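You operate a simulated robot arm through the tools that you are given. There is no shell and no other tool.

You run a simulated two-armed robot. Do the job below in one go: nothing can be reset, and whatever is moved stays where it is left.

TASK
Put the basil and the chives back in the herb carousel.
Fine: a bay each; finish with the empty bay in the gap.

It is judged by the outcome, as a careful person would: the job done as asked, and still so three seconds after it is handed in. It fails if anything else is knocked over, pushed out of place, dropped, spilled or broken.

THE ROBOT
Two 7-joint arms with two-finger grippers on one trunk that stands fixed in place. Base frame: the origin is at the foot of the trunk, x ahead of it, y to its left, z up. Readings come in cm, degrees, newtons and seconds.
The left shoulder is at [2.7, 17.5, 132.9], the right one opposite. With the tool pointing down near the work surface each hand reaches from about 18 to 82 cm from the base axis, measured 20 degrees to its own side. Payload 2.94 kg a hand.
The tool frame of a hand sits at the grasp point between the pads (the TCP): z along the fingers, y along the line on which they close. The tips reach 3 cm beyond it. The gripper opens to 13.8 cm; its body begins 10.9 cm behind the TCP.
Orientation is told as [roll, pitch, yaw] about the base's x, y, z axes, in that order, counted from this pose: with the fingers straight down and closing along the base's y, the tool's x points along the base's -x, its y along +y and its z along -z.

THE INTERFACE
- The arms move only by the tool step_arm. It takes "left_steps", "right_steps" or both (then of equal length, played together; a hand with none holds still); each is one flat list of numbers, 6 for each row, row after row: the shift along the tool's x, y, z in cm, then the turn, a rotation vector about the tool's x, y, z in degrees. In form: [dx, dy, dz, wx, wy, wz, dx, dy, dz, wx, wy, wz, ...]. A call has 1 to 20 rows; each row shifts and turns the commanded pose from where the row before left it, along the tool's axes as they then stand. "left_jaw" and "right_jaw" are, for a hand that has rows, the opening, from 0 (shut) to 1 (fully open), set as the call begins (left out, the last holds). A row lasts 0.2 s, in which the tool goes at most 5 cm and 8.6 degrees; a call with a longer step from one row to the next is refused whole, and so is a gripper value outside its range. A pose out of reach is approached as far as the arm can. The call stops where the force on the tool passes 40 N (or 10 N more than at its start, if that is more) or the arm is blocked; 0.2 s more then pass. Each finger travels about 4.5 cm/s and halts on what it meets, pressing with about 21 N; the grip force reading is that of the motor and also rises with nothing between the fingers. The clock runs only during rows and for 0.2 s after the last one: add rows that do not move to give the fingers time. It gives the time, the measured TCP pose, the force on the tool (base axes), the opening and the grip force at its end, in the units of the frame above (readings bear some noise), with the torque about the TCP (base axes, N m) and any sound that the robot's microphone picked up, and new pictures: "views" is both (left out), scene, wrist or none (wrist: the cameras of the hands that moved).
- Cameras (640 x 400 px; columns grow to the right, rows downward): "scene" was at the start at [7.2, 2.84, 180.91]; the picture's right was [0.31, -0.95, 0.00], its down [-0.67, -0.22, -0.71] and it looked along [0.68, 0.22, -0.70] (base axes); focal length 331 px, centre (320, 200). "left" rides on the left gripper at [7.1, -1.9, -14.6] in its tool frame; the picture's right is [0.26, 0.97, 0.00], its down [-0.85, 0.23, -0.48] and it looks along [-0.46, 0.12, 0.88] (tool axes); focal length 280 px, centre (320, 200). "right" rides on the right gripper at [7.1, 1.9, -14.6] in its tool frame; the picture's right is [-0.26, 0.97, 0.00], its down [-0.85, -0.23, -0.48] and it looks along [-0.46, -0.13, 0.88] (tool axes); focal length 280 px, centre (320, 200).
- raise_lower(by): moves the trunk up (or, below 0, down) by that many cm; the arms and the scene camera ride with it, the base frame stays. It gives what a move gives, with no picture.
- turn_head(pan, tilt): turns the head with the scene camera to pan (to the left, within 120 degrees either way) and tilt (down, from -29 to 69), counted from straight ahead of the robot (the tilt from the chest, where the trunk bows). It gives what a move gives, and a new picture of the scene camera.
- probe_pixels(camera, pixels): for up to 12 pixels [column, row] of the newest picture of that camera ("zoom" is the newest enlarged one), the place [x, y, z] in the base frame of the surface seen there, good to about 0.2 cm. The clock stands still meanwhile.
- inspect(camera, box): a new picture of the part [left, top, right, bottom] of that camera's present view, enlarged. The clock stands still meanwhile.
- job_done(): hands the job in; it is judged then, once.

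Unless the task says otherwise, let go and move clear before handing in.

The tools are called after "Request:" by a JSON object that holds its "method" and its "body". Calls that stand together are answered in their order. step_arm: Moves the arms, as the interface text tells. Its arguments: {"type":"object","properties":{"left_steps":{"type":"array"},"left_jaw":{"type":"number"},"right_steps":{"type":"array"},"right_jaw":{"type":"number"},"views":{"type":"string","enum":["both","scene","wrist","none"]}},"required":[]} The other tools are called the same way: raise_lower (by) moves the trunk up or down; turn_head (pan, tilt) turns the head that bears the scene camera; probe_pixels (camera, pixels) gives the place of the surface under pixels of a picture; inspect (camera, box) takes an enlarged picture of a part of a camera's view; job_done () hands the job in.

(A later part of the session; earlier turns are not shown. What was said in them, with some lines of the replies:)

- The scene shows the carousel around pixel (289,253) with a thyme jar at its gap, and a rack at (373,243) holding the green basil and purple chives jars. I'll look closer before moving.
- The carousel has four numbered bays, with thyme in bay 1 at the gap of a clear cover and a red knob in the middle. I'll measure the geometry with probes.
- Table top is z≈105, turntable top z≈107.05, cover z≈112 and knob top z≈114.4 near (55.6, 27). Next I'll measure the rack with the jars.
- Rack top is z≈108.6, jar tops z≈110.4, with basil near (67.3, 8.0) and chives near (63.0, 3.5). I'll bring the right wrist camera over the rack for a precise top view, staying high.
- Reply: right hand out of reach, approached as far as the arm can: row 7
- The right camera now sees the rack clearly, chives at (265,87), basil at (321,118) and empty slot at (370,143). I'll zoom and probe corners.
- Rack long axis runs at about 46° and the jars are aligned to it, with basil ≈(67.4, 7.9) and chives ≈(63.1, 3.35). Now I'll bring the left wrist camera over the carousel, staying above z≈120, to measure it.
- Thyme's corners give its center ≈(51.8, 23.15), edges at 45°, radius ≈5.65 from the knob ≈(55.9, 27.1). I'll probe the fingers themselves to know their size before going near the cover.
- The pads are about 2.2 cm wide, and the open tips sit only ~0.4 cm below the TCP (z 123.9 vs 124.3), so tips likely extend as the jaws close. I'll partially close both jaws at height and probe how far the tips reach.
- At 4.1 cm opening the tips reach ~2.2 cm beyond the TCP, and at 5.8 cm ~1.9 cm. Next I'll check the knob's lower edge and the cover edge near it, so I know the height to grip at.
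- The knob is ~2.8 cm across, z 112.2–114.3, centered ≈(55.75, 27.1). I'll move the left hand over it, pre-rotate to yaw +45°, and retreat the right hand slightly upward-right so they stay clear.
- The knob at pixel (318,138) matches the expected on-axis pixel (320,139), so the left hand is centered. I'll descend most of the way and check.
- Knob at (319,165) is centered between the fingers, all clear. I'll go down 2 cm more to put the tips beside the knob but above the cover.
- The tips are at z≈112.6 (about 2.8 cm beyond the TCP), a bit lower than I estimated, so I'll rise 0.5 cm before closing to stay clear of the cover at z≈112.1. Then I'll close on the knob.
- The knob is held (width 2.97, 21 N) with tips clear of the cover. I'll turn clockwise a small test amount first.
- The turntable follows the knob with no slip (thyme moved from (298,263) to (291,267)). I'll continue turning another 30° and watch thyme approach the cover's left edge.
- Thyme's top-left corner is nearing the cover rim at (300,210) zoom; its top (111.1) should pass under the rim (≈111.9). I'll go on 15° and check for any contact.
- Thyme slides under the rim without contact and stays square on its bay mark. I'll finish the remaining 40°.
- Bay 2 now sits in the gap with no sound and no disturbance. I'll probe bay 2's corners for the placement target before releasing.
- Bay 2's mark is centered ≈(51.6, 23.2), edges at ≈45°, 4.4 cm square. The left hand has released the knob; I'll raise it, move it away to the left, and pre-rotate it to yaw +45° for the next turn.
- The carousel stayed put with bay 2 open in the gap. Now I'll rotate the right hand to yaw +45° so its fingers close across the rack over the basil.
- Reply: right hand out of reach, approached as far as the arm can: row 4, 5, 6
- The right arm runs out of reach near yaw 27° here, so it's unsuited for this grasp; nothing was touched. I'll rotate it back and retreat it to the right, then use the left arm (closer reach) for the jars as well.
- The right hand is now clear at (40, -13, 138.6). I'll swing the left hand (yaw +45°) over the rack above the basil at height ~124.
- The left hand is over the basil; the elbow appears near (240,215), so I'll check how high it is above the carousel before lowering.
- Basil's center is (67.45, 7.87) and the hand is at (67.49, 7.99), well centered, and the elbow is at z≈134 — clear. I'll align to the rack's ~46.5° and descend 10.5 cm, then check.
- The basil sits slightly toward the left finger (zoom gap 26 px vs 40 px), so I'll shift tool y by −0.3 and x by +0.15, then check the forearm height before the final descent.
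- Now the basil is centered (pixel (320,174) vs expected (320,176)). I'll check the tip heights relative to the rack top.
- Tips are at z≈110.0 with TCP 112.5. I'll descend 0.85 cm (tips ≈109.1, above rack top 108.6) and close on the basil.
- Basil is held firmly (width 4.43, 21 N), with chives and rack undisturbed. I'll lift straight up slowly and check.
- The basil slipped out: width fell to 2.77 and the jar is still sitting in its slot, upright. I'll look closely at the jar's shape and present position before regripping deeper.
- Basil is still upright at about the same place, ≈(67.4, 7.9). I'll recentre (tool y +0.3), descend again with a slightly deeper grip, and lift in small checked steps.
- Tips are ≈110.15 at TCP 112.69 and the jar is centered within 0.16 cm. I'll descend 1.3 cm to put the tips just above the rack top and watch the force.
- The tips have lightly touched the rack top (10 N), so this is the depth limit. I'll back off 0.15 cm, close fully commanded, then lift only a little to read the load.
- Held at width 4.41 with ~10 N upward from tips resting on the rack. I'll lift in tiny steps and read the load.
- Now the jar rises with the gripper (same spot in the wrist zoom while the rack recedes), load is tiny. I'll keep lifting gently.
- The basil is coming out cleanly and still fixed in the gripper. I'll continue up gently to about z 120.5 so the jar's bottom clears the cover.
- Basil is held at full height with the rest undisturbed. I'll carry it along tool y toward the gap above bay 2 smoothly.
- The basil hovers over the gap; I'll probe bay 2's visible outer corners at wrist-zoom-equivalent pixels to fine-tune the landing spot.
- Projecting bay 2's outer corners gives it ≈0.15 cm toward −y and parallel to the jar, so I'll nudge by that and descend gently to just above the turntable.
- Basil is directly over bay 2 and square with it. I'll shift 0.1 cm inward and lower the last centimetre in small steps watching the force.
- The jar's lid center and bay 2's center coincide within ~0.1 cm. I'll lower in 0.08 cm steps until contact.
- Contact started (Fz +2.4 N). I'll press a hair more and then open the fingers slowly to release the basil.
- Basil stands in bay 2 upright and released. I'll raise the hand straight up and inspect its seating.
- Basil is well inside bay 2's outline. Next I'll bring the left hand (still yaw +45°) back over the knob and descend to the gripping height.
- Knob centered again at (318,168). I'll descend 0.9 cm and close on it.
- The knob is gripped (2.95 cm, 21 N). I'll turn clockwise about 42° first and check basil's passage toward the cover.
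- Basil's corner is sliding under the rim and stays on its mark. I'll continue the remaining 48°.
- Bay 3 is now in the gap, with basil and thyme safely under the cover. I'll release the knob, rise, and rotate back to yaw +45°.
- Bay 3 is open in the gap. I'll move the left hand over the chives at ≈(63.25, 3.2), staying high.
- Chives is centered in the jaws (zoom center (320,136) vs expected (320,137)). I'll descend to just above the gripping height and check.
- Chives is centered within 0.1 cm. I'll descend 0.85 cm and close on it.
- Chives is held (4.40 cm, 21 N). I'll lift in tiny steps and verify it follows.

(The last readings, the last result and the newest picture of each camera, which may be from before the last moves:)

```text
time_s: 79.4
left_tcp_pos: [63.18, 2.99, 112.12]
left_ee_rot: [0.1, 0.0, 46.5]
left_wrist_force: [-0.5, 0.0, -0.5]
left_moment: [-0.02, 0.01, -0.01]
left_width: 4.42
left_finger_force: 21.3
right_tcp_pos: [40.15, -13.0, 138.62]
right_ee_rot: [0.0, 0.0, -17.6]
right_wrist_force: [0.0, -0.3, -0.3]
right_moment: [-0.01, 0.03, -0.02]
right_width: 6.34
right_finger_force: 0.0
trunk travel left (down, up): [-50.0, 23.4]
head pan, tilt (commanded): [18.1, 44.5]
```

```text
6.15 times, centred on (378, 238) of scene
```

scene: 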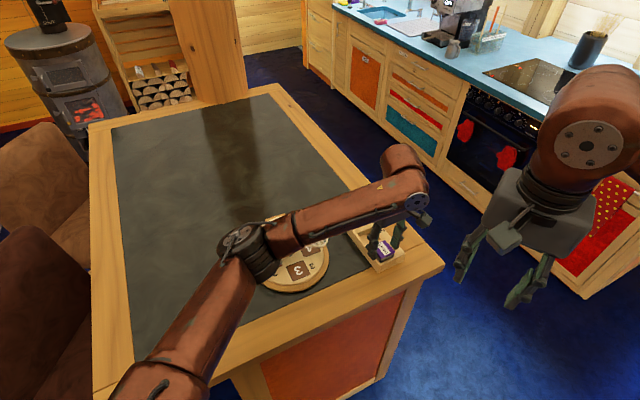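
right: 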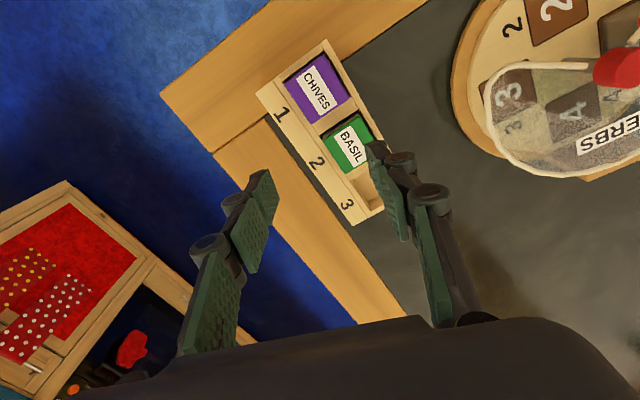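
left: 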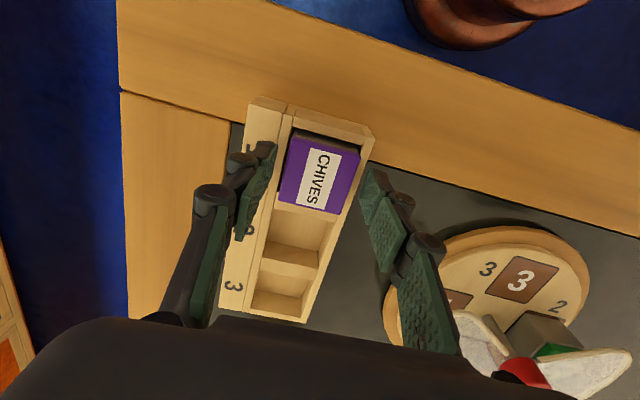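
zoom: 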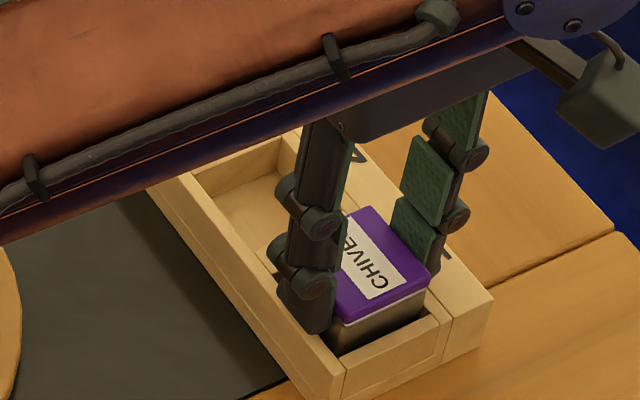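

Chives follows the gripper without slipping. I'll continue lifting gently about 3 cm.

Request:
{"method": "step_arm", "body": {"left_steps": [0, 0, -0.15, 0, 0, 0, 0, 0, -0.2, 0, 0, 0, 0, 0, -0.25, 0, 0, 0, 0, 0, -0.25, 0, 0, 0, 0, 0, -0.25, 0, 0, 0, 0, 0, -0.25, 0, 0, 0, 0, 0, -0.25, 0, 0, 0, 0, 0, -0.25, 0, 0, 0, 0, 0, -0.25, 0, 0, 0, 0, 0, -0.25, 0, 0, 0, 0, 0, -0.25, 0, 0, 0, 0, 0, -0.25, 0, 0, 0, 0, 0, -0.2, 0, 0, 0, 0, 0, 0, 0, 0, 0], "views": "none"}}

Request:
{"method": "inspect", "body": {"camera": "left", "box": [240, 90, 400, 250]}}

Request:
{"method": "inspect", "body": {"camera": "scene", "box": [350, 195, 410, 270]}}

```text
time_s: 82.4
left_tcp_pos: [63.24, 3.01, 115.12]
left_ee_rot: [0.0, 0.1, 46.4]
left_wrist_force: [0.7, 0.4, -0.8]
left_moment: [0.01, 0.01, 0.0]
left_width: 4.42
left_finger_force: 21.0
right_tcp_pos: [40.2, -12.98, 138.67]
right_ee_rot: [0.0, -0.1, -17.6]
right_wrist_force: [0.3, 0.4, -0.7]
right_moment: [-0.01, 0.01, -0.01]
right_width: 6.38
right_finger_force: 0.1
trunk travel left (down, up): [-50.0, 23.4]
head pan, tilt (commanded): [18.1, 44.5]
```

```text
2.50 times, centred on (320, 170) of left
```

zoom: 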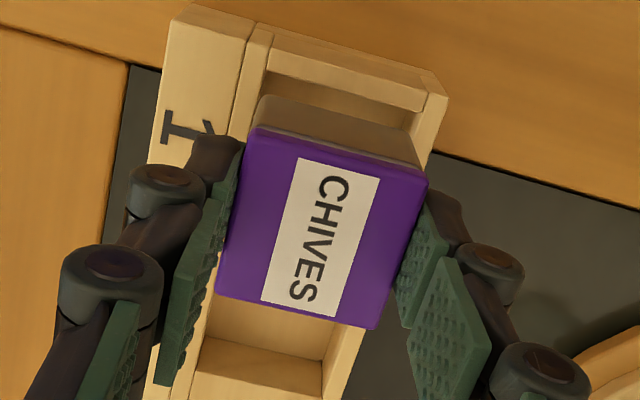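

```text
5.33 times, centred on (380, 232) of scene
```

zoom: 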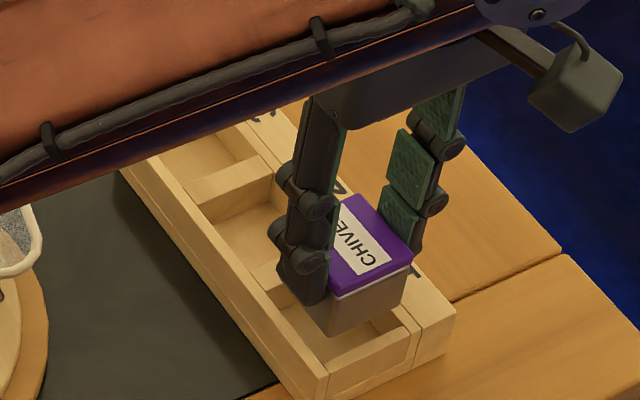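

Chives is out of its slot and firmly held. I'll raise to about z 120.4.

Request:
{"method": "step_arm", "body": {"left_steps": [0, 0, -0.25, 0, 0, 0, 0, 0, -0.35, 0, 0, 0, 0, 0, -0.4, 0, 0, 0, 0, 0, -0.45, 0, 0, 0, 0, 0, -0.45, 0, 0, 0, 0, 0, -0.45, 0, 0, 0, 0, 0, -0.45, 0, 0, 0, 0, 0, -0.45, 0, 0, 0, 0, 0, -0.45, 0, 0, 0, 0, 0, -0.45, 0, 0, 0, 0, 0, -0.45, 0, 0, 0, 0, 0, -0.35, 0, 0, 0, 0, 0, -0.25, 0, 0, 0, 0, 0, -0.15, 0, 0, 0, 0, 0, 0, 0, 0, 0], "views": "wrist"}}

```text
time_s: 85.6
left_tcp_pos: [63.23, 3.01, 120.48]
left_ee_rot: [0.0, 0.1, 46.5]
left_wrist_force: [-0.4, -0.3, -0.8]
left_moment: [0.0, 0.02, 0.0]
left_width: 4.43
left_finger_force: 20.8
right_tcp_pos: [40.2, -12.92, 138.69]
right_ee_rot: [0.1, 0.0, -17.5]
right_wrist_force: [0.3, 0.3, 0.0]
right_moment: [0.03, 0.02, 0.01]
right_width: 6.33
right_finger_force: 0.1
trunk travel left (down, up): [-50.0, 23.4]
head pan, tilt (commanded): [18.1, 44.5]
```

left: 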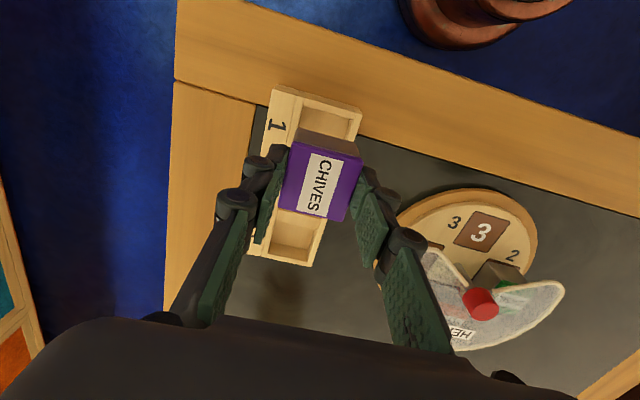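

Chives is at height and steady. I'll carry it to above bay 3 at ≈(51.7, 23.15).

Request:
{"method": "step_arm", "body": {"left_steps": [-0.18, 0.6, 0, 0, 0, 0, -0.3, 1.0, 0, 0, 0, 0, -0.39, 1.3, 0, 0, 0, 0, -0.39, 1.3, 0, 0, 0, 0, -0.39, 1.3, 0, 0, 0, 0, -0.39, 1.3, 0, 0, 0, 0, -0.39, 1.3, 0, 0, 0, 0, -0.39, 1.3, 0, 0, 0, 0, -0.39, 1.3, 0, 0, 0, 0, -0.39, 1.3, 0, 0, 0, 0, -0.39, 1.3, 0, 0, 0, 0, -0.39, 1.3, 0, 0, 0, 0, -0.39, 1.3, 0, 0, 0, 0, -0.39, 1.3, 0, 0, 0, 0, -0.39, 1.3, 0, 0, 0, 0, -0.39, 1.3, 0, 0, 0, 0, -0.33, 1.1, 0, 0, 0, 0, -0.24, 0.8, 0, 0, 0, 0.6, -0.16, 0.54, 0, 0, 0, 0.7, 0, 0, 0, 0, 0, 0], "views": "both"}}

Request:
{"method": "inspect", "body": {"camera": "left", "box": [260, 80, 400, 220]}}

Request:
{"method": "inspect", "body": {"camera": "scene", "box": [230, 185, 350, 300]}}

```text
time_s: 89.8
left_tcp_pos: [51.9, 23.13, 120.33]
left_ee_rot: [-0.1, 0.0, 45.1]
left_wrist_force: [0.2, -0.8, -0.4]
left_moment: [-0.04, 0.03, 0.0]
left_width: 4.41
left_finger_force: 21.4
right_tcp_pos: [40.24, -12.97, 138.52]
right_ee_rot: [0.0, 0.0, -17.6]
right_wrist_force: [-0.3, 0.7, -0.3]
right_moment: [0.02, 0.03, -0.04]
right_width: 6.34
right_finger_force: 0.0
trunk travel left (down, up): [-50.0, 23.4]
head pan, tilt (commanded): [18.1, 44.5]
```

scene: 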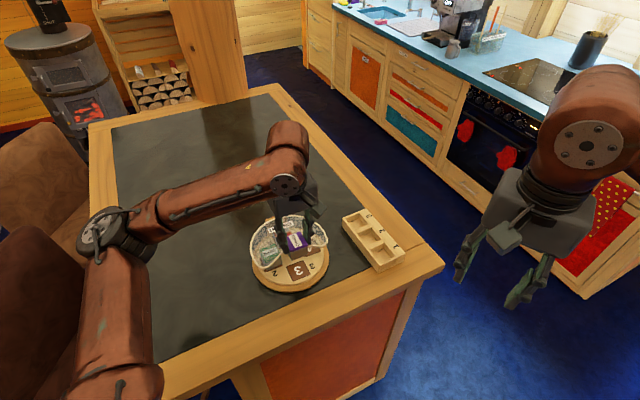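
left: 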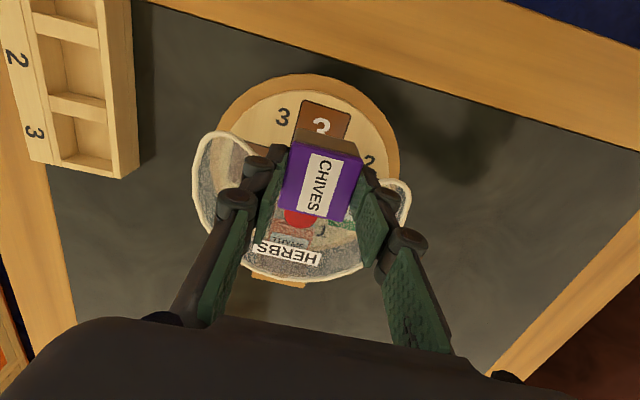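

```text
2.86 times, centred on (330, 150) of left
```

zoom: 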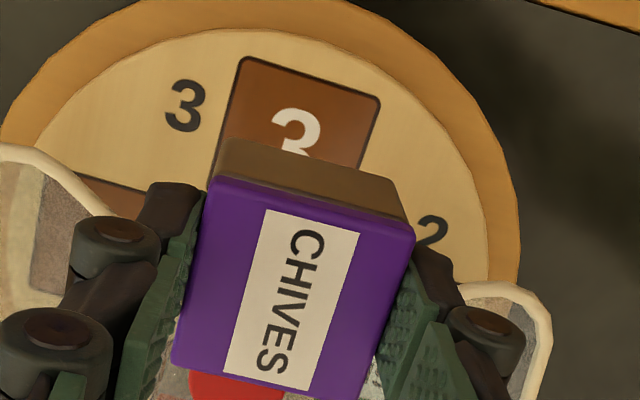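

```text
3.48 times, centred on (290, 242) of scene
```

zoom: 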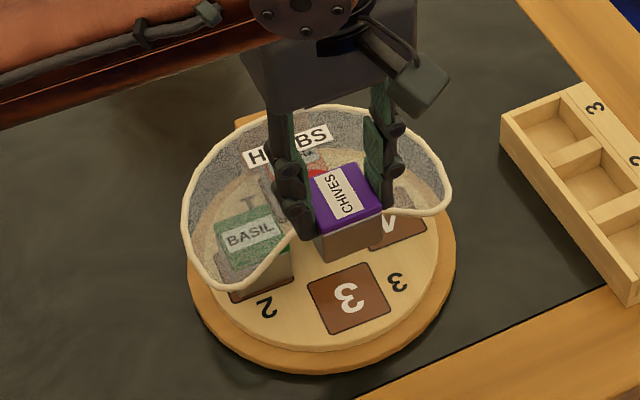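

Bay 3's outer corners project to y −2.5/+2.4 and x ≈2.48, so the jar is centered within 0.1 cm. I'll descend gently to just above the turntable.

Request:
{"method": "step_arm", "body": {"left_steps": [0, -0.06, 0.2, 0, 0, 0, 0, 0, 0.35, 0, 0, 0, 0, 0, 0.45, 0, 0, 0, 0, 0, 0.45, 0, 0, 0, 0, 0, 0.45, 0, 0, 0, 0, 0, 0.45, 0, 0, 0, 0, 0, 0.45, 0, 0, 0, 0, 0, 0.45, 0, 0, 0, 0, 0, 0.45, 0, 0, 0, 0, 0, 0.45, 0, 0, 0, 0, 0, 0.45, 0, 0, 0, 0, 0, 0.45, 0, 0, 0, 0, 0, 0.45, 0, 0, 0, 0, 0, 0.45, 0, 0, 0, 0, 0, 0.4, 0, 0, 0, 0, 0, 0.35, 0, 0, 0, 0, 0, 0.25, 0, 0, 0, 0, 0, 0.15, 0, 0, 0, 0, 0, 0, 0, 0, 0], "views": "both"}}

Request:
{"method": "inspect", "body": {"camera": "left", "box": [240, 90, 400, 250]}}

Request:
{"method": "inspect", "body": {"camera": "scene", "box": [240, 200, 345, 300]}}

```text
time_s: 93.8
left_tcp_pos: [51.8, 23.02, 113.49]
left_ee_rot: [-0.1, 0.1, 45.0]
left_wrist_force: [0.3, 0.4, -1.4]
left_moment: [-0.03, 0.01, 0.01]
left_width: 4.4
left_finger_force: 21.2
right_tcp_pos: [40.15, -12.95, 138.61]
right_ee_rot: [0.0, 0.1, -17.6]
right_wrist_force: [-0.6, -0.1, -0.3]
right_moment: [-0.01, 0.05, 0.0]
right_width: 6.34
right_finger_force: 0.1
trunk travel left (down, up): [-50.0, 23.4]
head pan, tilt (commanded): [18.1, 44.5]
```

scene: 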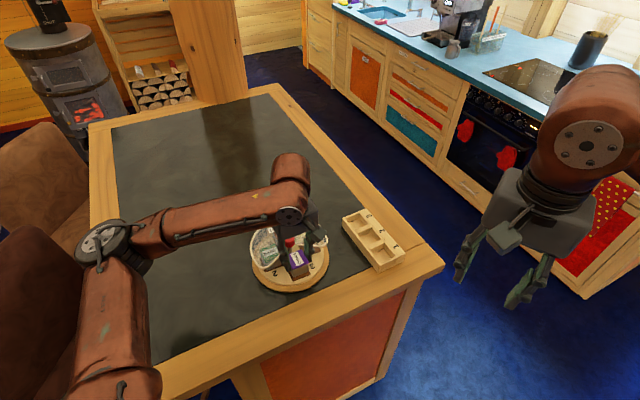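
left: 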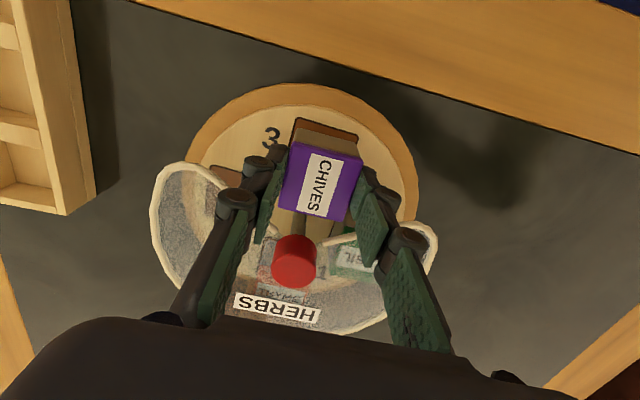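

```text
2.50 times, centred on (320, 170) of left
```

zoom: 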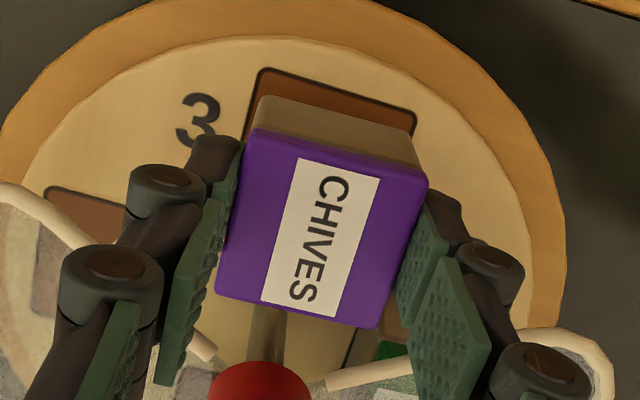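

```text
4.00 times, centred on (292, 250) of scene
```

zoom: 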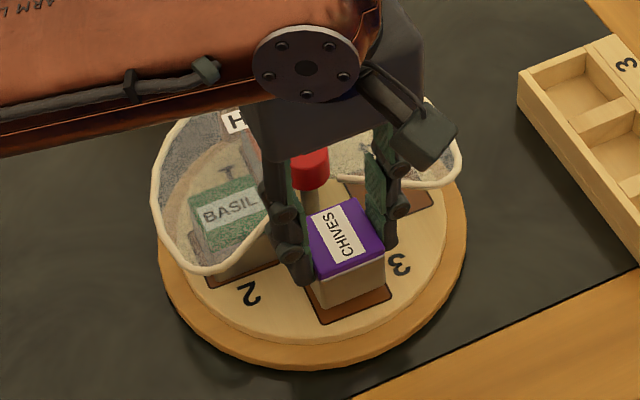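

The alignment matches the basil's at this stage, so I'll apply the same 0.1 cm inward nudge and lower in small steps to near contact.

Request:
{"method": "step_arm", "body": {"left_steps": [-0.1, -0.06, 0.25, 0, 0, 0, 0, 0, 0.2, 0, 0, 0, 0, 0, 0.15, 0, 0, 0, 0, 0, 0.12, 0, 0, 0, 0, 0, 0.1, 0, 0, 0, 0, 0, 0.08, 0, 0, 0, 0, 0, 0, 0, 0, 0], "views": "none"}}

Request:
{"method": "inspect", "body": {"camera": "left", "box": [240, 90, 400, 250]}}

```text
time_s: 95.4
left_tcp_pos: [51.82, 23.27, 112.5]
left_ee_rot: [0.0, 0.1, 45.0]
left_wrist_force: [0.3, -0.7, -1.8]
left_moment: [-0.02, 0.05, -0.02]
left_width: 4.44
left_finger_force: 21.2
right_tcp_pos: [40.26, -12.95, 138.62]
right_ee_rot: [-0.1, -0.1, -17.5]
right_wrist_force: [0.5, -0.3, -0.5]
right_moment: [0.02, 0.03, 0.0]
right_width: 6.36
right_finger_force: 0.0
trunk travel left (down, up): [-50.0, 23.4]
head pan, tilt (commanded): [18.1, 44.5]
```

```text
2.50 times, centred on (320, 170) of left
```

zoom: 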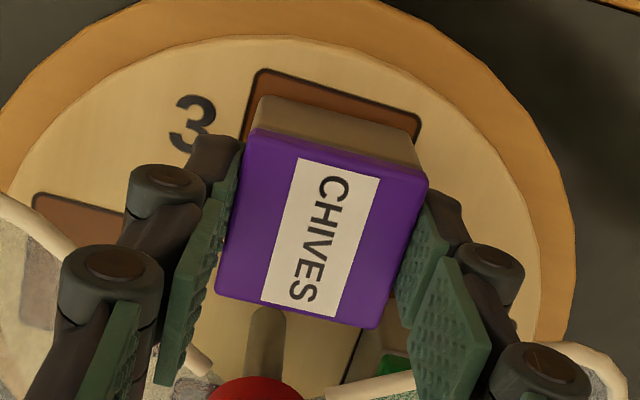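

Request:
{"method": "step_arm", "body": {"left_steps": [0, -0.06, 0.06, 0, 0, 0, 0, 0, 0.06, 0, 0, 0, 0, 0, 0, 0, 0, 0], "views": "none"}}

```text
time_s: 96.2
left_tcp_pos: [52.02, 23.13, 112.4]
left_ee_rot: [0.1, 0.1, 45.3]
left_wrist_force: [-0.9, 0.2, -1.1]
left_moment: [-0.02, -0.01, 0.0]
left_width: 4.38
left_finger_force: 21.3
right_tcp_pos: [40.21, -12.88, 138.57]
right_ee_rot: [0.0, -0.1, -17.6]
right_wrist_force: [-0.6, -0.3, -0.7]
right_moment: [0.01, 0.02, 0.0]
right_width: 6.35
right_finger_force: 0.0
trunk travel left (down, up): [-50.0, 23.4]
head pan, tilt (commanded): [18.1, 44.5]
```

No contact yet, force is just the jar's weight. I'll lower a bit further in small steps.

Request:
{"method": "step_arm", "body": {"left_steps": [0, 0, 0.06, 0, 0, 0, 0, 0, 0.0, 0, 0, 0], "views": "none"}}

Request:
{"method": "step_arm", "body": {"left_steps": [0, 0, 0.05, 0, 0, 0, 0, 0, 0.0, 0, 0, 0], "views": "none"}}

```text
time_s: 96.8
left_tcp_pos: [51.94, 23.15, 112.48]
left_ee_rot: [0.0, -0.1, 45.1]
left_wrist_force: [0.2, 0.3, 1.2]
left_moment: [0.04, 0.02, 0.0]
left_width: 4.39
left_finger_force: 20.9
right_tcp_pos: [40.26, -12.97, 138.56]
right_ee_rot: [0.0, 0.0, -17.5]
right_wrist_force: [-0.6, 0.5, 1.1]
right_moment: [-0.01, 0.02, 0.04]
right_width: 6.36
right_finger_force: 0.0
trunk travel left (down, up): [-50.0, 23.4]
head pan, tilt (commanded): [18.1, 44.5]
```

```text
time_s: 97.4
left_tcp_pos: [51.97, 23.06, 112.34]
left_ee_rot: [-0.1, 0.0, 45.0]
left_wrist_force: [0.4, 1.2, 10.8]
left_moment: [0.03, 0.13, 0.02]
left_width: 4.4
left_finger_force: 21.1
right_tcp_pos: [40.08, -13.07, 138.65]
right_ee_rot: [0.0, 0.0, -17.6]
right_wrist_force: [0.8, -0.4, -0.2]
right_moment: [-0.01, 0.0, -0.01]
right_width: 6.32
right_finger_force: 0.0
trunk travel left (down, up): [-50.0, 23.4]
head pan, tilt (commanded): [18.1, 44.5]
```

The jar has landed (Fz +10.8 N). I'll check alignment before opening.

Request:
{"method": "step_arm", "body": {"left_steps": [0, 0, -0.03, 0, 0, 0, 0, 0, 0.0, 0, 0, 0], "views": "both"}}

Request:
{"method": "inspect", "body": {"camera": "left", "box": [240, 90, 400, 250]}}

Request:
{"method": "inspect", "body": {"camera": "scene", "box": [265, 225, 335, 300]}}

```text
time_s: 98.0
left_tcp_pos: [51.86, 23.18, 112.45]
left_ee_rot: [-0.1, 0.0, 45.1]
left_wrist_force: [1.4, 2.4, 11.6]
left_moment: [0.08, -0.02, -0.02]
left_width: 4.41
left_finger_force: 21.3
right_tcp_pos: [40.14, -12.99, 138.67]
right_ee_rot: [0.1, -0.1, -17.7]
right_wrist_force: [0.5, -0.3, -0.2]
right_moment: [0.03, -0.01, -0.02]
right_width: 6.37
right_finger_force: 0.1
trunk travel left (down, up): [-50.0, 23.4]
head pan, tilt (commanded): [18.1, 44.5]
```

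scene: 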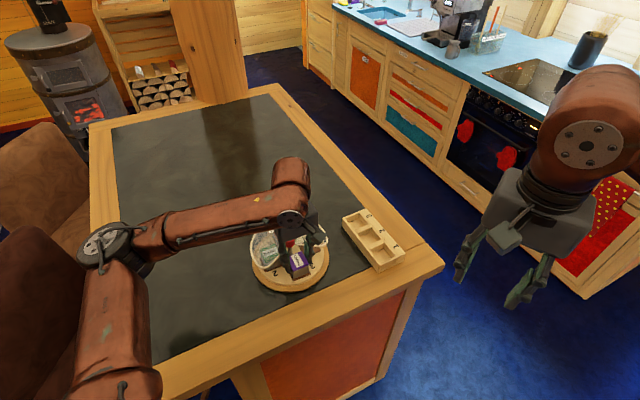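
left: 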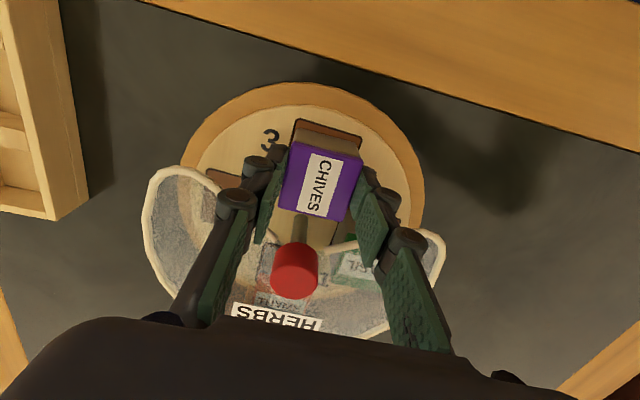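

```text
2.50 times, centred on (320, 170) of left
```

zoom: 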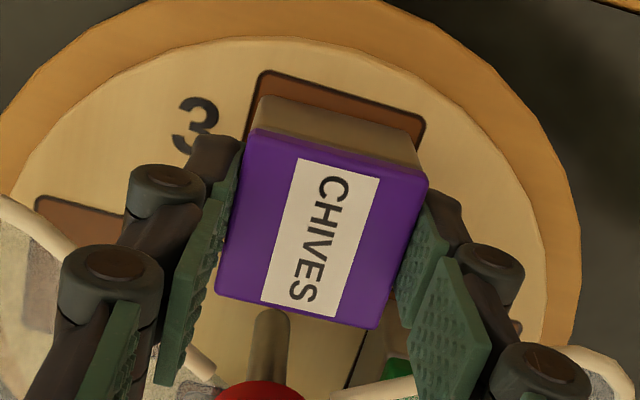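

```text
5.33 times, centred on (300, 262) of scene
```

zoom: 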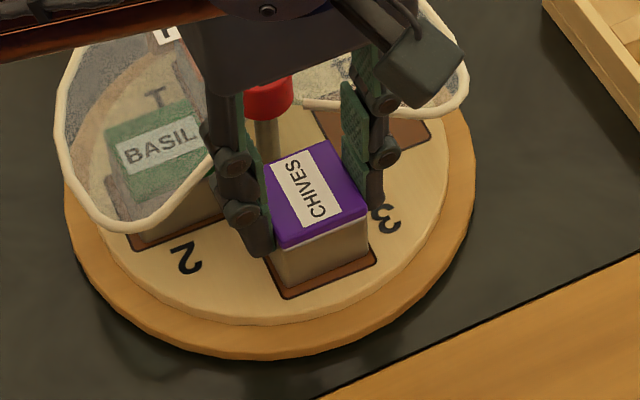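

Chives sits within bay 3's outline just as basil did. I'll open the fingers and rise.

Request:
{"method": "step_arm", "body": {"left_steps": [0, 0, 0, 0, 0, 0, 0, 0, 0, 0, 0, 0, 0, 0, 0, 0, 0, 0, 0, 0, 0, 0, 0, 0], "left_jaw": 0.45, "views": "none"}}

Request:
{"method": "inspect", "body": {"camera": "left", "box": [240, 90, 400, 250]}}

```text
time_s: 99.0
left_tcp_pos: [51.97, 23.12, 112.37]
left_ee_rot: [-0.1, 0.2, 45.1]
left_wrist_force: [-0.3, -0.1, 0.7]
left_moment: [0.01, 0.01, 0.03]
left_width: 6.21
left_finger_force: 0.0
right_tcp_pos: [40.22, -12.83, 138.57]
right_ee_rot: [0.1, 0.0, -17.7]
right_wrist_force: [-0.1, -0.2, -0.2]
right_moment: [0.04, 0.01, 0.0]
right_width: 6.34
right_finger_force: 0.0
trunk travel left (down, up): [-50.0, 23.4]
head pan, tilt (commanded): [18.1, 44.5]
```

```text
2.50 times, centred on (320, 170) of left
```

zoom: 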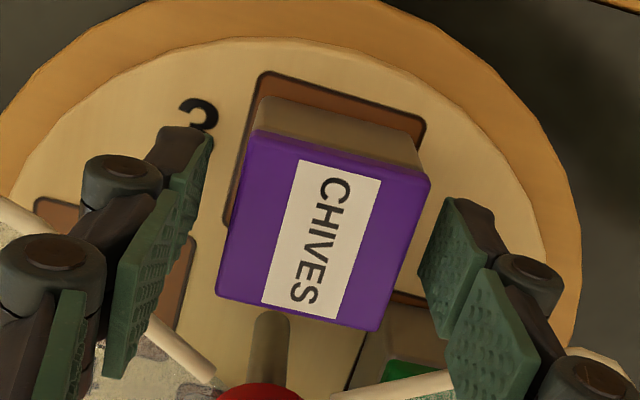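

Request:
{"method": "step_arm", "body": {"left_steps": [0, 0, -0.4, 0, 0, 0, 0, 0, -0.8, 0, 0, 0, 0, 0, -1, 0, 0, 0, 0, 0, -1.5, 0, 0, 0, 0, 0, -2, 0, 0, 0, 0, 0, -2, 0, 0, 0, 0, 0, -2, 0, 0, 0, 0, 0, -2, 0, 0, 0, 0, 0, 0, 0, 0, 0], "views": "both"}}

Request:
{"method": "inspect", "body": {"camera": "scene", "box": [240, 205, 345, 300]}}

Request:
{"method": "inspect", "body": {"camera": "left", "box": [200, 50, 440, 250]}}

```text
time_s: 101.0
left_tcp_pos: [51.96, 22.99, 124.14]
left_ee_rot: [-0.1, 0.0, 45.1]
left_wrist_force: [0.5, -0.4, -1.1]
left_moment: [-0.05, -0.02, -0.02]
left_width: 6.19
left_finger_force: 0.2
right_tcp_pos: [40.25, -12.92, 138.65]
right_ee_rot: [0.0, 0.1, -17.6]
right_wrist_force: [-0.3, 0.1, 0.3]
right_moment: [0.0, 0.0, 0.02]
right_width: 6.35
right_finger_force: 0.0
trunk travel left (down, up): [-50.0, 23.4]
head pan, tilt (commanded): [18.1, 44.5]
```

scene: 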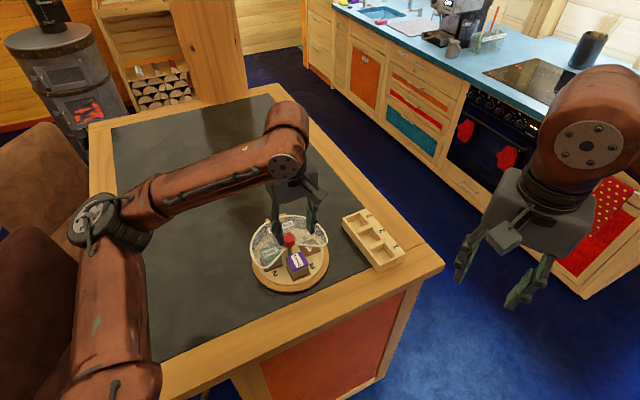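
left: 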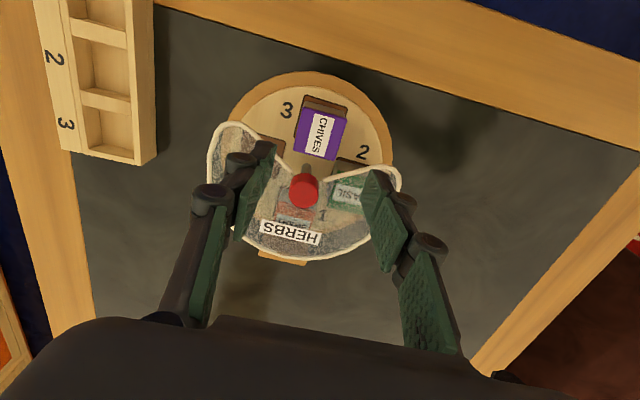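

```text
4.21 times, centred on (292, 252) of scene
```

zoom: 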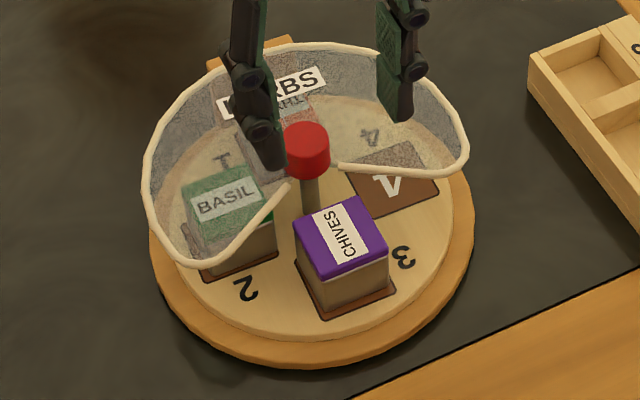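

```text
2.00 times, centred on (320, 150) of left
```

zoom: 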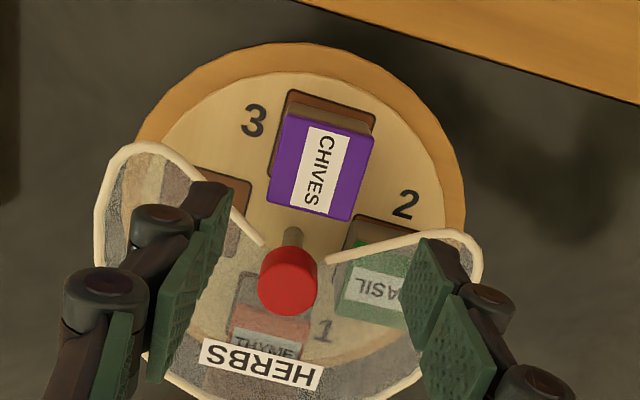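

Both jars stand in their bays; bay 4 is the remaining empty one at the right. I'll return over the knob for the final quarter turn.

Request:
{"method": "step_arm", "body": {"left_steps": [-2.8, -0.1, 0, 0, 0, 0, -2.75, -0.05, 0, 0, 0, 0, 0, 0, 2, 0, 0, 0, 0, 0, 2, 0, 0, 0, 0, 0, 2, 0, 0, 0, 0, 0, 1.0, 0, 0, 0, 0, 0, 0, 0, 0, 0], "left_jaw": 0.4, "views": "both"}}

Request:
{"method": "inspect", "body": {"camera": "left", "box": [220, 100, 420, 260]}}

```text
time_s: 102.6
left_tcp_pos: [55.85, 26.98, 116.96]
left_ee_rot: [0.0, 0.2, 45.1]
left_wrist_force: [0.8, 0.0, -0.2]
left_moment: [-0.03, 0.03, 0.01]
left_width: 5.53
left_finger_force: 0.0
right_tcp_pos: [40.23, -12.95, 138.7]
right_ee_rot: [0.0, 0.0, -17.6]
right_wrist_force: [-0.3, 1.2, -0.5]
right_moment: [0.03, 0.04, -0.02]
right_width: 6.36
right_finger_force: 0.0
trunk travel left (down, up): [-50.0, 23.4]
head pan, tilt (commanded): [18.1, 44.5]
```

scene: 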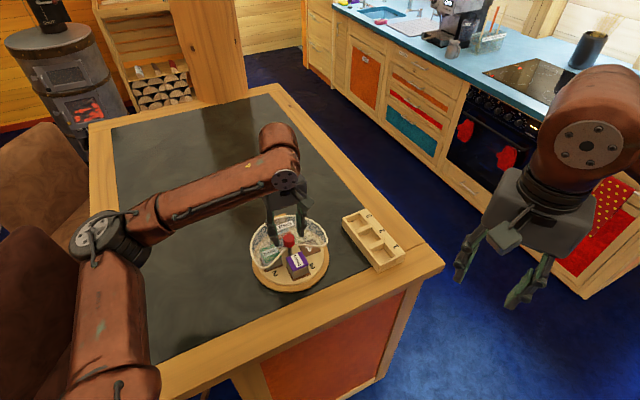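
left: 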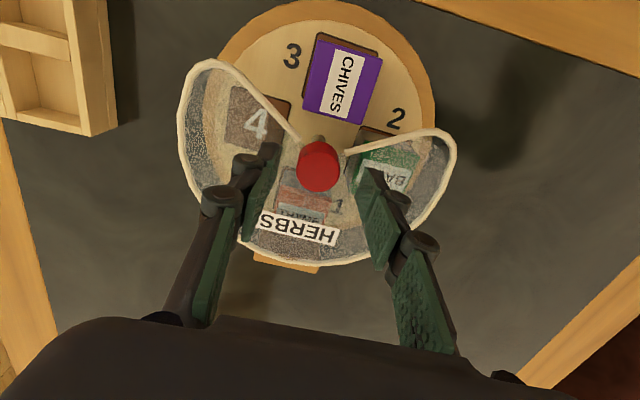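

```text
2.50 times, centred on (320, 180) of left
```

zoom: 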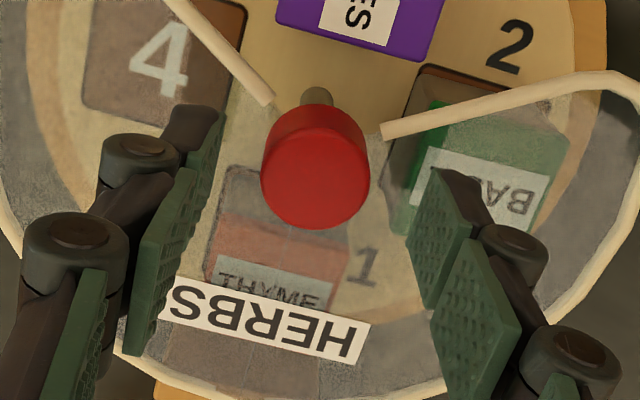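

Centered on the knob again ((318,166)). I'll descend 0.95 cm and close.

Request:
{"method": "step_arm", "body": {"left_steps": [0, 0, 0.5, 0, 0, 0, 0, 0, 0.45, 0, 0, 0, 0, 0, 0, 0, 0, 0], "views": "none"}}

Request:
{"method": "step_arm", "body": {"left_steps": [0, 0, 0, 0, 0, 0, 0, 0, 0, 0, 0, 0, 0, 0, 0, 0, 0, 0, 0, 0, 0, 0, 0, 0, 0, 0, 0, 0, 0, 0], "left_jaw": 0.12, "views": "wrist"}}

```text
time_s: 103.4
left_tcp_pos: [55.89, 26.89, 116.03]
left_ee_rot: [0.0, 0.1, 44.9]
left_wrist_force: [0.3, 0.3, -0.4]
left_moment: [-0.02, 0.01, -0.03]
left_width: 5.51
left_finger_force: 0.1
right_tcp_pos: [40.22, -12.86, 138.65]
right_ee_rot: [0.0, 0.0, -17.6]
right_wrist_force: [0.5, -0.3, -0.4]
right_moment: [0.0, -0.03, 0.02]
right_width: 6.34
right_finger_force: 0.0
trunk travel left (down, up): [-50.0, 23.4]
head pan, tilt (commanded): [18.1, 44.5]
```

```text
time_s: 104.6
left_tcp_pos: [55.94, 26.84, 116.0]
left_ee_rot: [0.1, 0.1, 45.0]
left_wrist_force: [3.4, -3.3, 0.3]
left_moment: [-0.13, -0.1, 0.0]
left_width: 2.95
left_finger_force: 21.0
right_tcp_pos: [40.21, -12.94, 138.56]
right_ee_rot: [0.1, 0.0, -17.6]
right_wrist_force: [0.7, -0.1, 0.3]
right_moment: [0.01, -0.02, 0.01]
right_width: 6.36
right_finger_force: 0.2
trunk travel left (down, up): [-50.0, 23.4]
head pan, tilt (commanded): [18.1, 44.5]
```

left: 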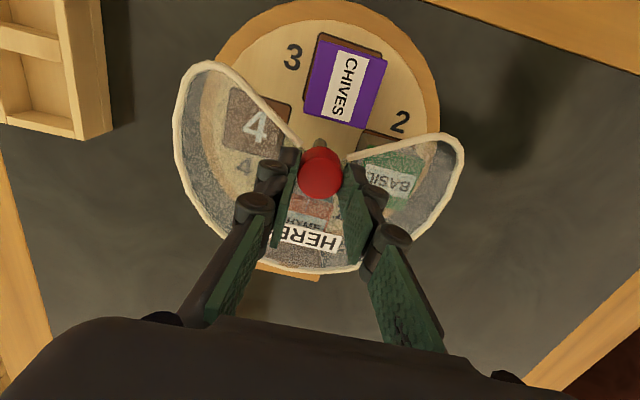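

Knob held; a small 4.7 N side load suggests 0.1 cm offset, which I'll ease while turning clockwise the first 42°.

Request:
{"method": "step_arm", "body": {"left_steps": [0, 0.08, 0, 0, 0, 3, 0, 0, 0, 0, 0, 4, 0, 0, 0, 0, 0, 5, 0, 0, 0, 0, 0, 5, 0, 0, 0, 0, 0, 5, 0, 0, 0, 0, 0, 5, 0, 0, 0, 0, 0, 5, 0, 0, 0, 0, 0, 5, 0, 0, 0, 0, 0, 5, 0, 0, 0, 0, 0, 0], "views": "scene"}}

Request:
{"method": "inspect", "body": {"camera": "scene", "box": [230, 195, 350, 300]}}

```text
time_s: 106.8
left_tcp_pos: [56.0, 27.16, 116.12]
left_ee_rot: [0.0, 0.1, 3.0]
left_wrist_force: [-5.8, 0.0, 0.7]
left_moment: [0.0, 0.54, 0.01]
left_width: 2.95
left_finger_force: 20.9
right_tcp_pos: [40.18, -13.03, 138.61]
right_ee_rot: [0.1, 0.0, -17.7]
right_wrist_force: [-0.1, 0.0, -1.1]
right_moment: [0.0, -0.01, 0.01]
right_width: 6.36
right_finger_force: 0.0
trunk travel left (down, up): [-50.0, 23.4]
head pan, tilt (commanded): [18.1, 44.5]
```

scene: 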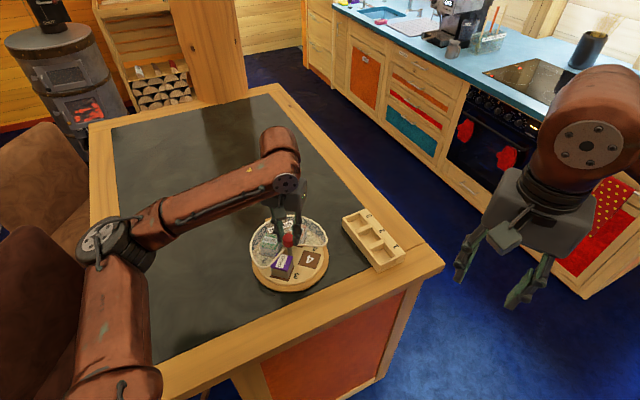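

```text
3.81 times, centred on (290, 248) of scene
```

zoom: 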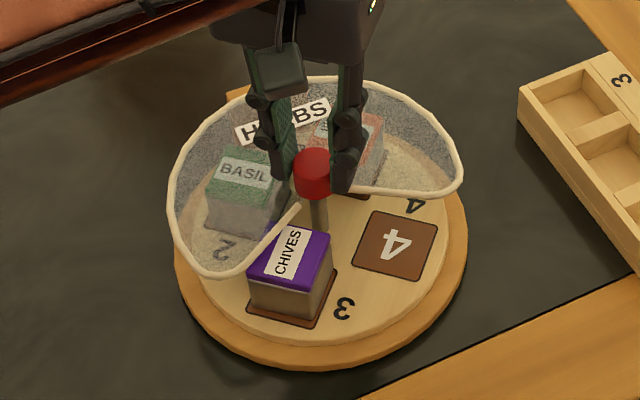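

Turning smoothly; chives passes under the rim. I'll ease 0.15 cm toward −x to relieve the side force and turn the remaining 48°.

Request:
{"method": "step_arm", "body": {"left_steps": [0.15, 0, 0, 0, 0, 3, 0, 0, 0, 0, 0, 5, 0, 0, 0, 0, 0, 5, 0, 0, 0, 0, 0, 5, 0, 0, 0, 0, 0, 5, 0, 0, 0, 0, 0, 5, 0, 0, 0, 0, 0, 5, 0, 0, 0, 0, 0, 5, 0, 0, 0, 0, 0, 5, 0, 0, 0, 0, 0, 3, 0, 0, 0, 0, 0, 2, 0, 0, 0, 0, 0, 0], "views": "both"}}

Request:
{"method": "inspect", "body": {"camera": "scene", "box": [230, 195, 350, 300]}}

```text
time_s: 109.4
left_tcp_pos: [55.84, 26.9, 116.08]
left_ee_rot: [-0.1, 0.0, -44.9]
left_wrist_force: [10.8, 7.1, 7.3]
left_moment: [0.36, -0.2, -0.03]
left_width: 2.94
left_finger_force: 20.5
right_tcp_pos: [40.2, -12.89, 138.57]
right_ee_rot: [0.1, 0.1, -17.6]
right_wrist_force: [0.1, 0.1, -0.1]
right_moment: [0.02, -0.02, 0.0]
right_width: 6.36
right_finger_force: 0.0
trunk travel left (down, up): [-50.0, 23.4]
head pan, tilt (commanded): [18.1, 44.5]
```

scene: 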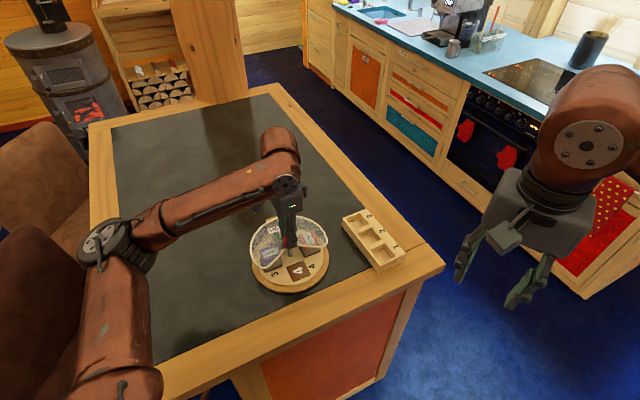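
left: 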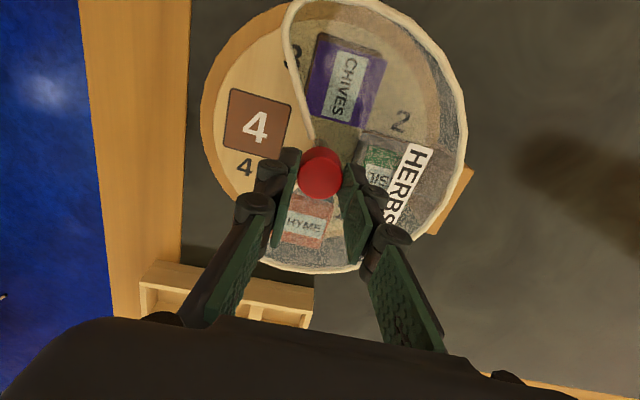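

```text
3.81 times, centred on (290, 248) of scene
```

zoom: 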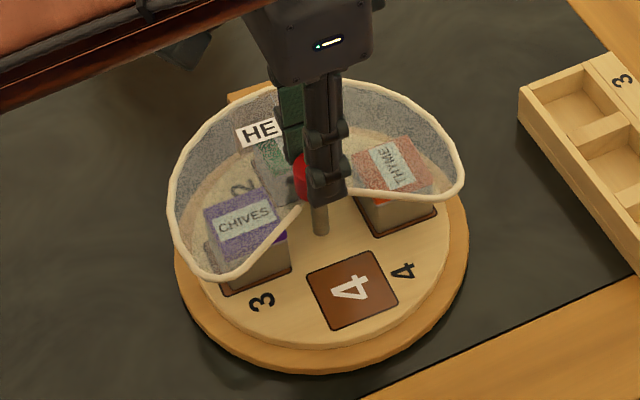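

Bay 4, empty, is now in the gap. I'll relieve the side load, open the jaws and lift away, then verify the alignment.

Request:
{"method": "step_arm", "body": {"left_steps": [0, 0.13, 0, 0, 0, 0, 0, 0, 0, 0, 0, 0], "views": "none"}}

Request:
{"method": "step_arm", "body": {"left_steps": [0, 0, 0, 0, 0, 0, 0, 0, 0, 0, 0, 0, 0, 0, 0, 0, 0, 0], "left_jaw": 0.44, "views": "none"}}

Request:
{"method": "step_arm", "body": {"left_steps": [0, 0, -1.5, 0, 0, 0, 0, 0, -2.5, 0, 0, 0, 0, 0, -2.5, 0, 0, 0, 0, 0, -3.5, 0, 0, 0, 2.6, 2.6, -0.5, 0, 0, 0, 2.6, 2.6, -0.5, 0, 0, 0, 2.6, 2.6, -0.5, 0, 0, 0, 2.6, 2.6, -0.5, 0, 0, 0, 2.6, 2.6, -0.5, 0, 0, 0, 2.6, 2.6, -0.5, 0, 0, 0, 0, 0, 0, 0, 0, 0], "views": "both"}}

Request:
{"method": "inspect", "body": {"camera": "scene", "box": [240, 205, 340, 300]}}

```text
time_s: 110.0
left_tcp_pos: [55.82, 27.03, 116.07]
left_ee_rot: [-0.1, 0.0, -45.0]
left_wrist_force: [3.9, 1.7, 5.7]
left_moment: [-0.03, -0.13, 0.0]
left_width: 2.94
left_finger_force: 20.5
right_tcp_pos: [40.24, -12.93, 138.58]
right_ee_rot: [0.0, 0.0, -17.5]
right_wrist_force: [0.2, -0.7, 0.5]
right_moment: [0.02, 0.01, 0.01]
right_width: 6.35
right_finger_force: 0.1
trunk travel left (down, up): [-50.0, 23.4]
head pan, tilt (commanded): [18.1, 44.5]
```

```text
time_s: 110.8
left_tcp_pos: [55.78, 27.07, 116.02]
left_ee_rot: [-0.1, -0.1, -45.1]
left_wrist_force: [-0.5, 0.7, -0.2]
left_moment: [0.01, 0.01, 0.03]
left_width: 6.07
left_finger_force: 0.2
right_tcp_pos: [40.31, -12.87, 138.63]
right_ee_rot: [0.0, 0.0, -17.6]
right_wrist_force: [0.1, 0.4, 1.0]
right_moment: [0.01, 0.01, -0.02]
right_width: 6.32
right_finger_force: 0.0
trunk travel left (down, up): [-50.0, 23.4]
head pan, tilt (commanded): [18.1, 44.5]
```

```text
time_s: 113.2
left_tcp_pos: [56.04, 49.18, 129.05]
left_ee_rot: [-0.1, 0.0, -45.1]
left_wrist_force: [0.1, 0.3, 0.0]
left_moment: [-0.01, 0.01, -0.01]
left_width: 6.08
left_finger_force: 0.0
right_tcp_pos: [40.14, -13.07, 138.69]
right_ee_rot: [0.0, -0.1, -17.6]
right_wrist_force: [0.1, -0.4, 0.5]
right_moment: [-0.02, 0.0, 0.02]
right_width: 6.35
right_finger_force: 0.0
trunk travel left (down, up): [-50.0, 23.4]
head pan, tilt (commanded): [18.1, 44.5]
```

scene: 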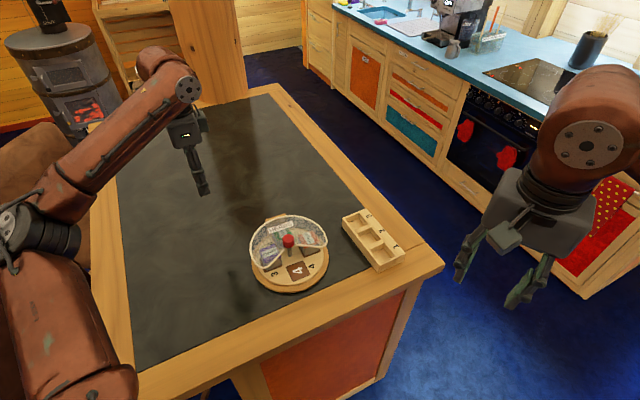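
left: 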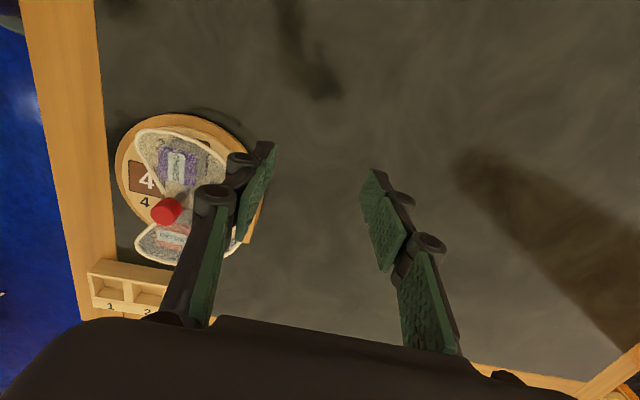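

```text
4.21 times, centred on (290, 252) of scene
```

zoom: 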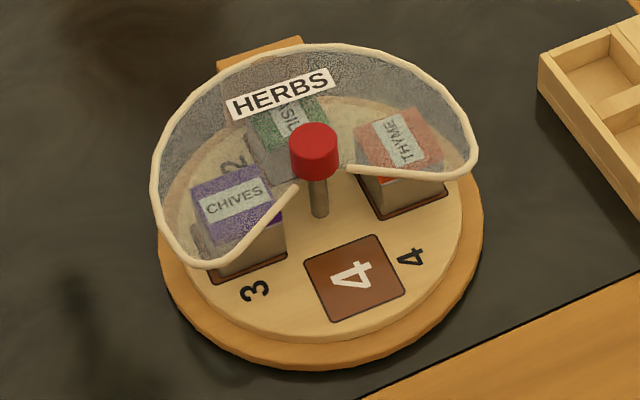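

All three jars stand in bays 1–3 under the cover and bay 4 is empty in the gap. I'll verify the rotation angle numerically and view the carousel from another angle.

Request:
{"method": "probe_pixels", "body": {"camera": "zoom", "pixels": [[306, 268], [372, 237], [402, 287], [337, 320], [354, 278], [313, 150], [205, 265], [470, 165]]}}

Request:
{"method": "inspect", "body": {"camera": "scene", "box": [330, 195, 420, 280]}}

```text
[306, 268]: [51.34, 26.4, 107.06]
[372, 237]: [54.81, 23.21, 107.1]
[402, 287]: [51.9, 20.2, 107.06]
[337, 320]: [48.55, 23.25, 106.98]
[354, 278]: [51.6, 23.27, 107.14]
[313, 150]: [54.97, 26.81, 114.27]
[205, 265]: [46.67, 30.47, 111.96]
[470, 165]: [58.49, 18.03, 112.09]
```

```text
4.71 times, centred on (375, 238) of scene
```

zoom: 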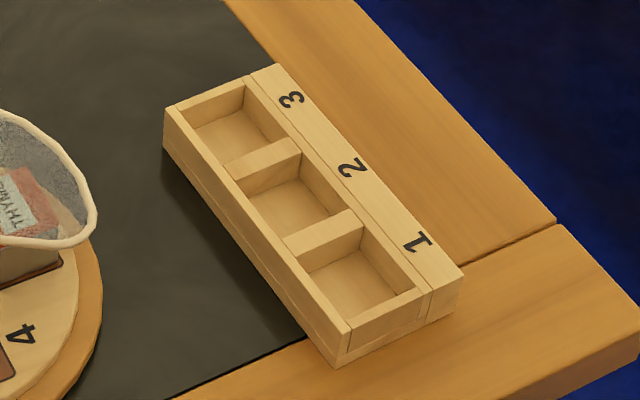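

The gap's midline is at ≈223° and bay 4's center lies at ≈223° from the knob, so it is well aligned; the rack is unmoved and both hands are clear. I'll hand the job in.

Request:
{"method": "job_done", "body": {}}

```text
The job is handed in.
```

The basil is now in bay 2 of the carousel and the chives in bay 3. The carousel is turned so that empty bay 4 sits in the gap. The thyme is still in bay 1, the rack has not moved, and both hands are clear.

The basil slipped out of the gripper on the first try at lifting it. It stayed upright in its rack slot, and a slower second lift worked. While setting up that second lift, the finger tips rested lightly on the rack top (about 10 N).

The job is handed in; I don't have the verdict.
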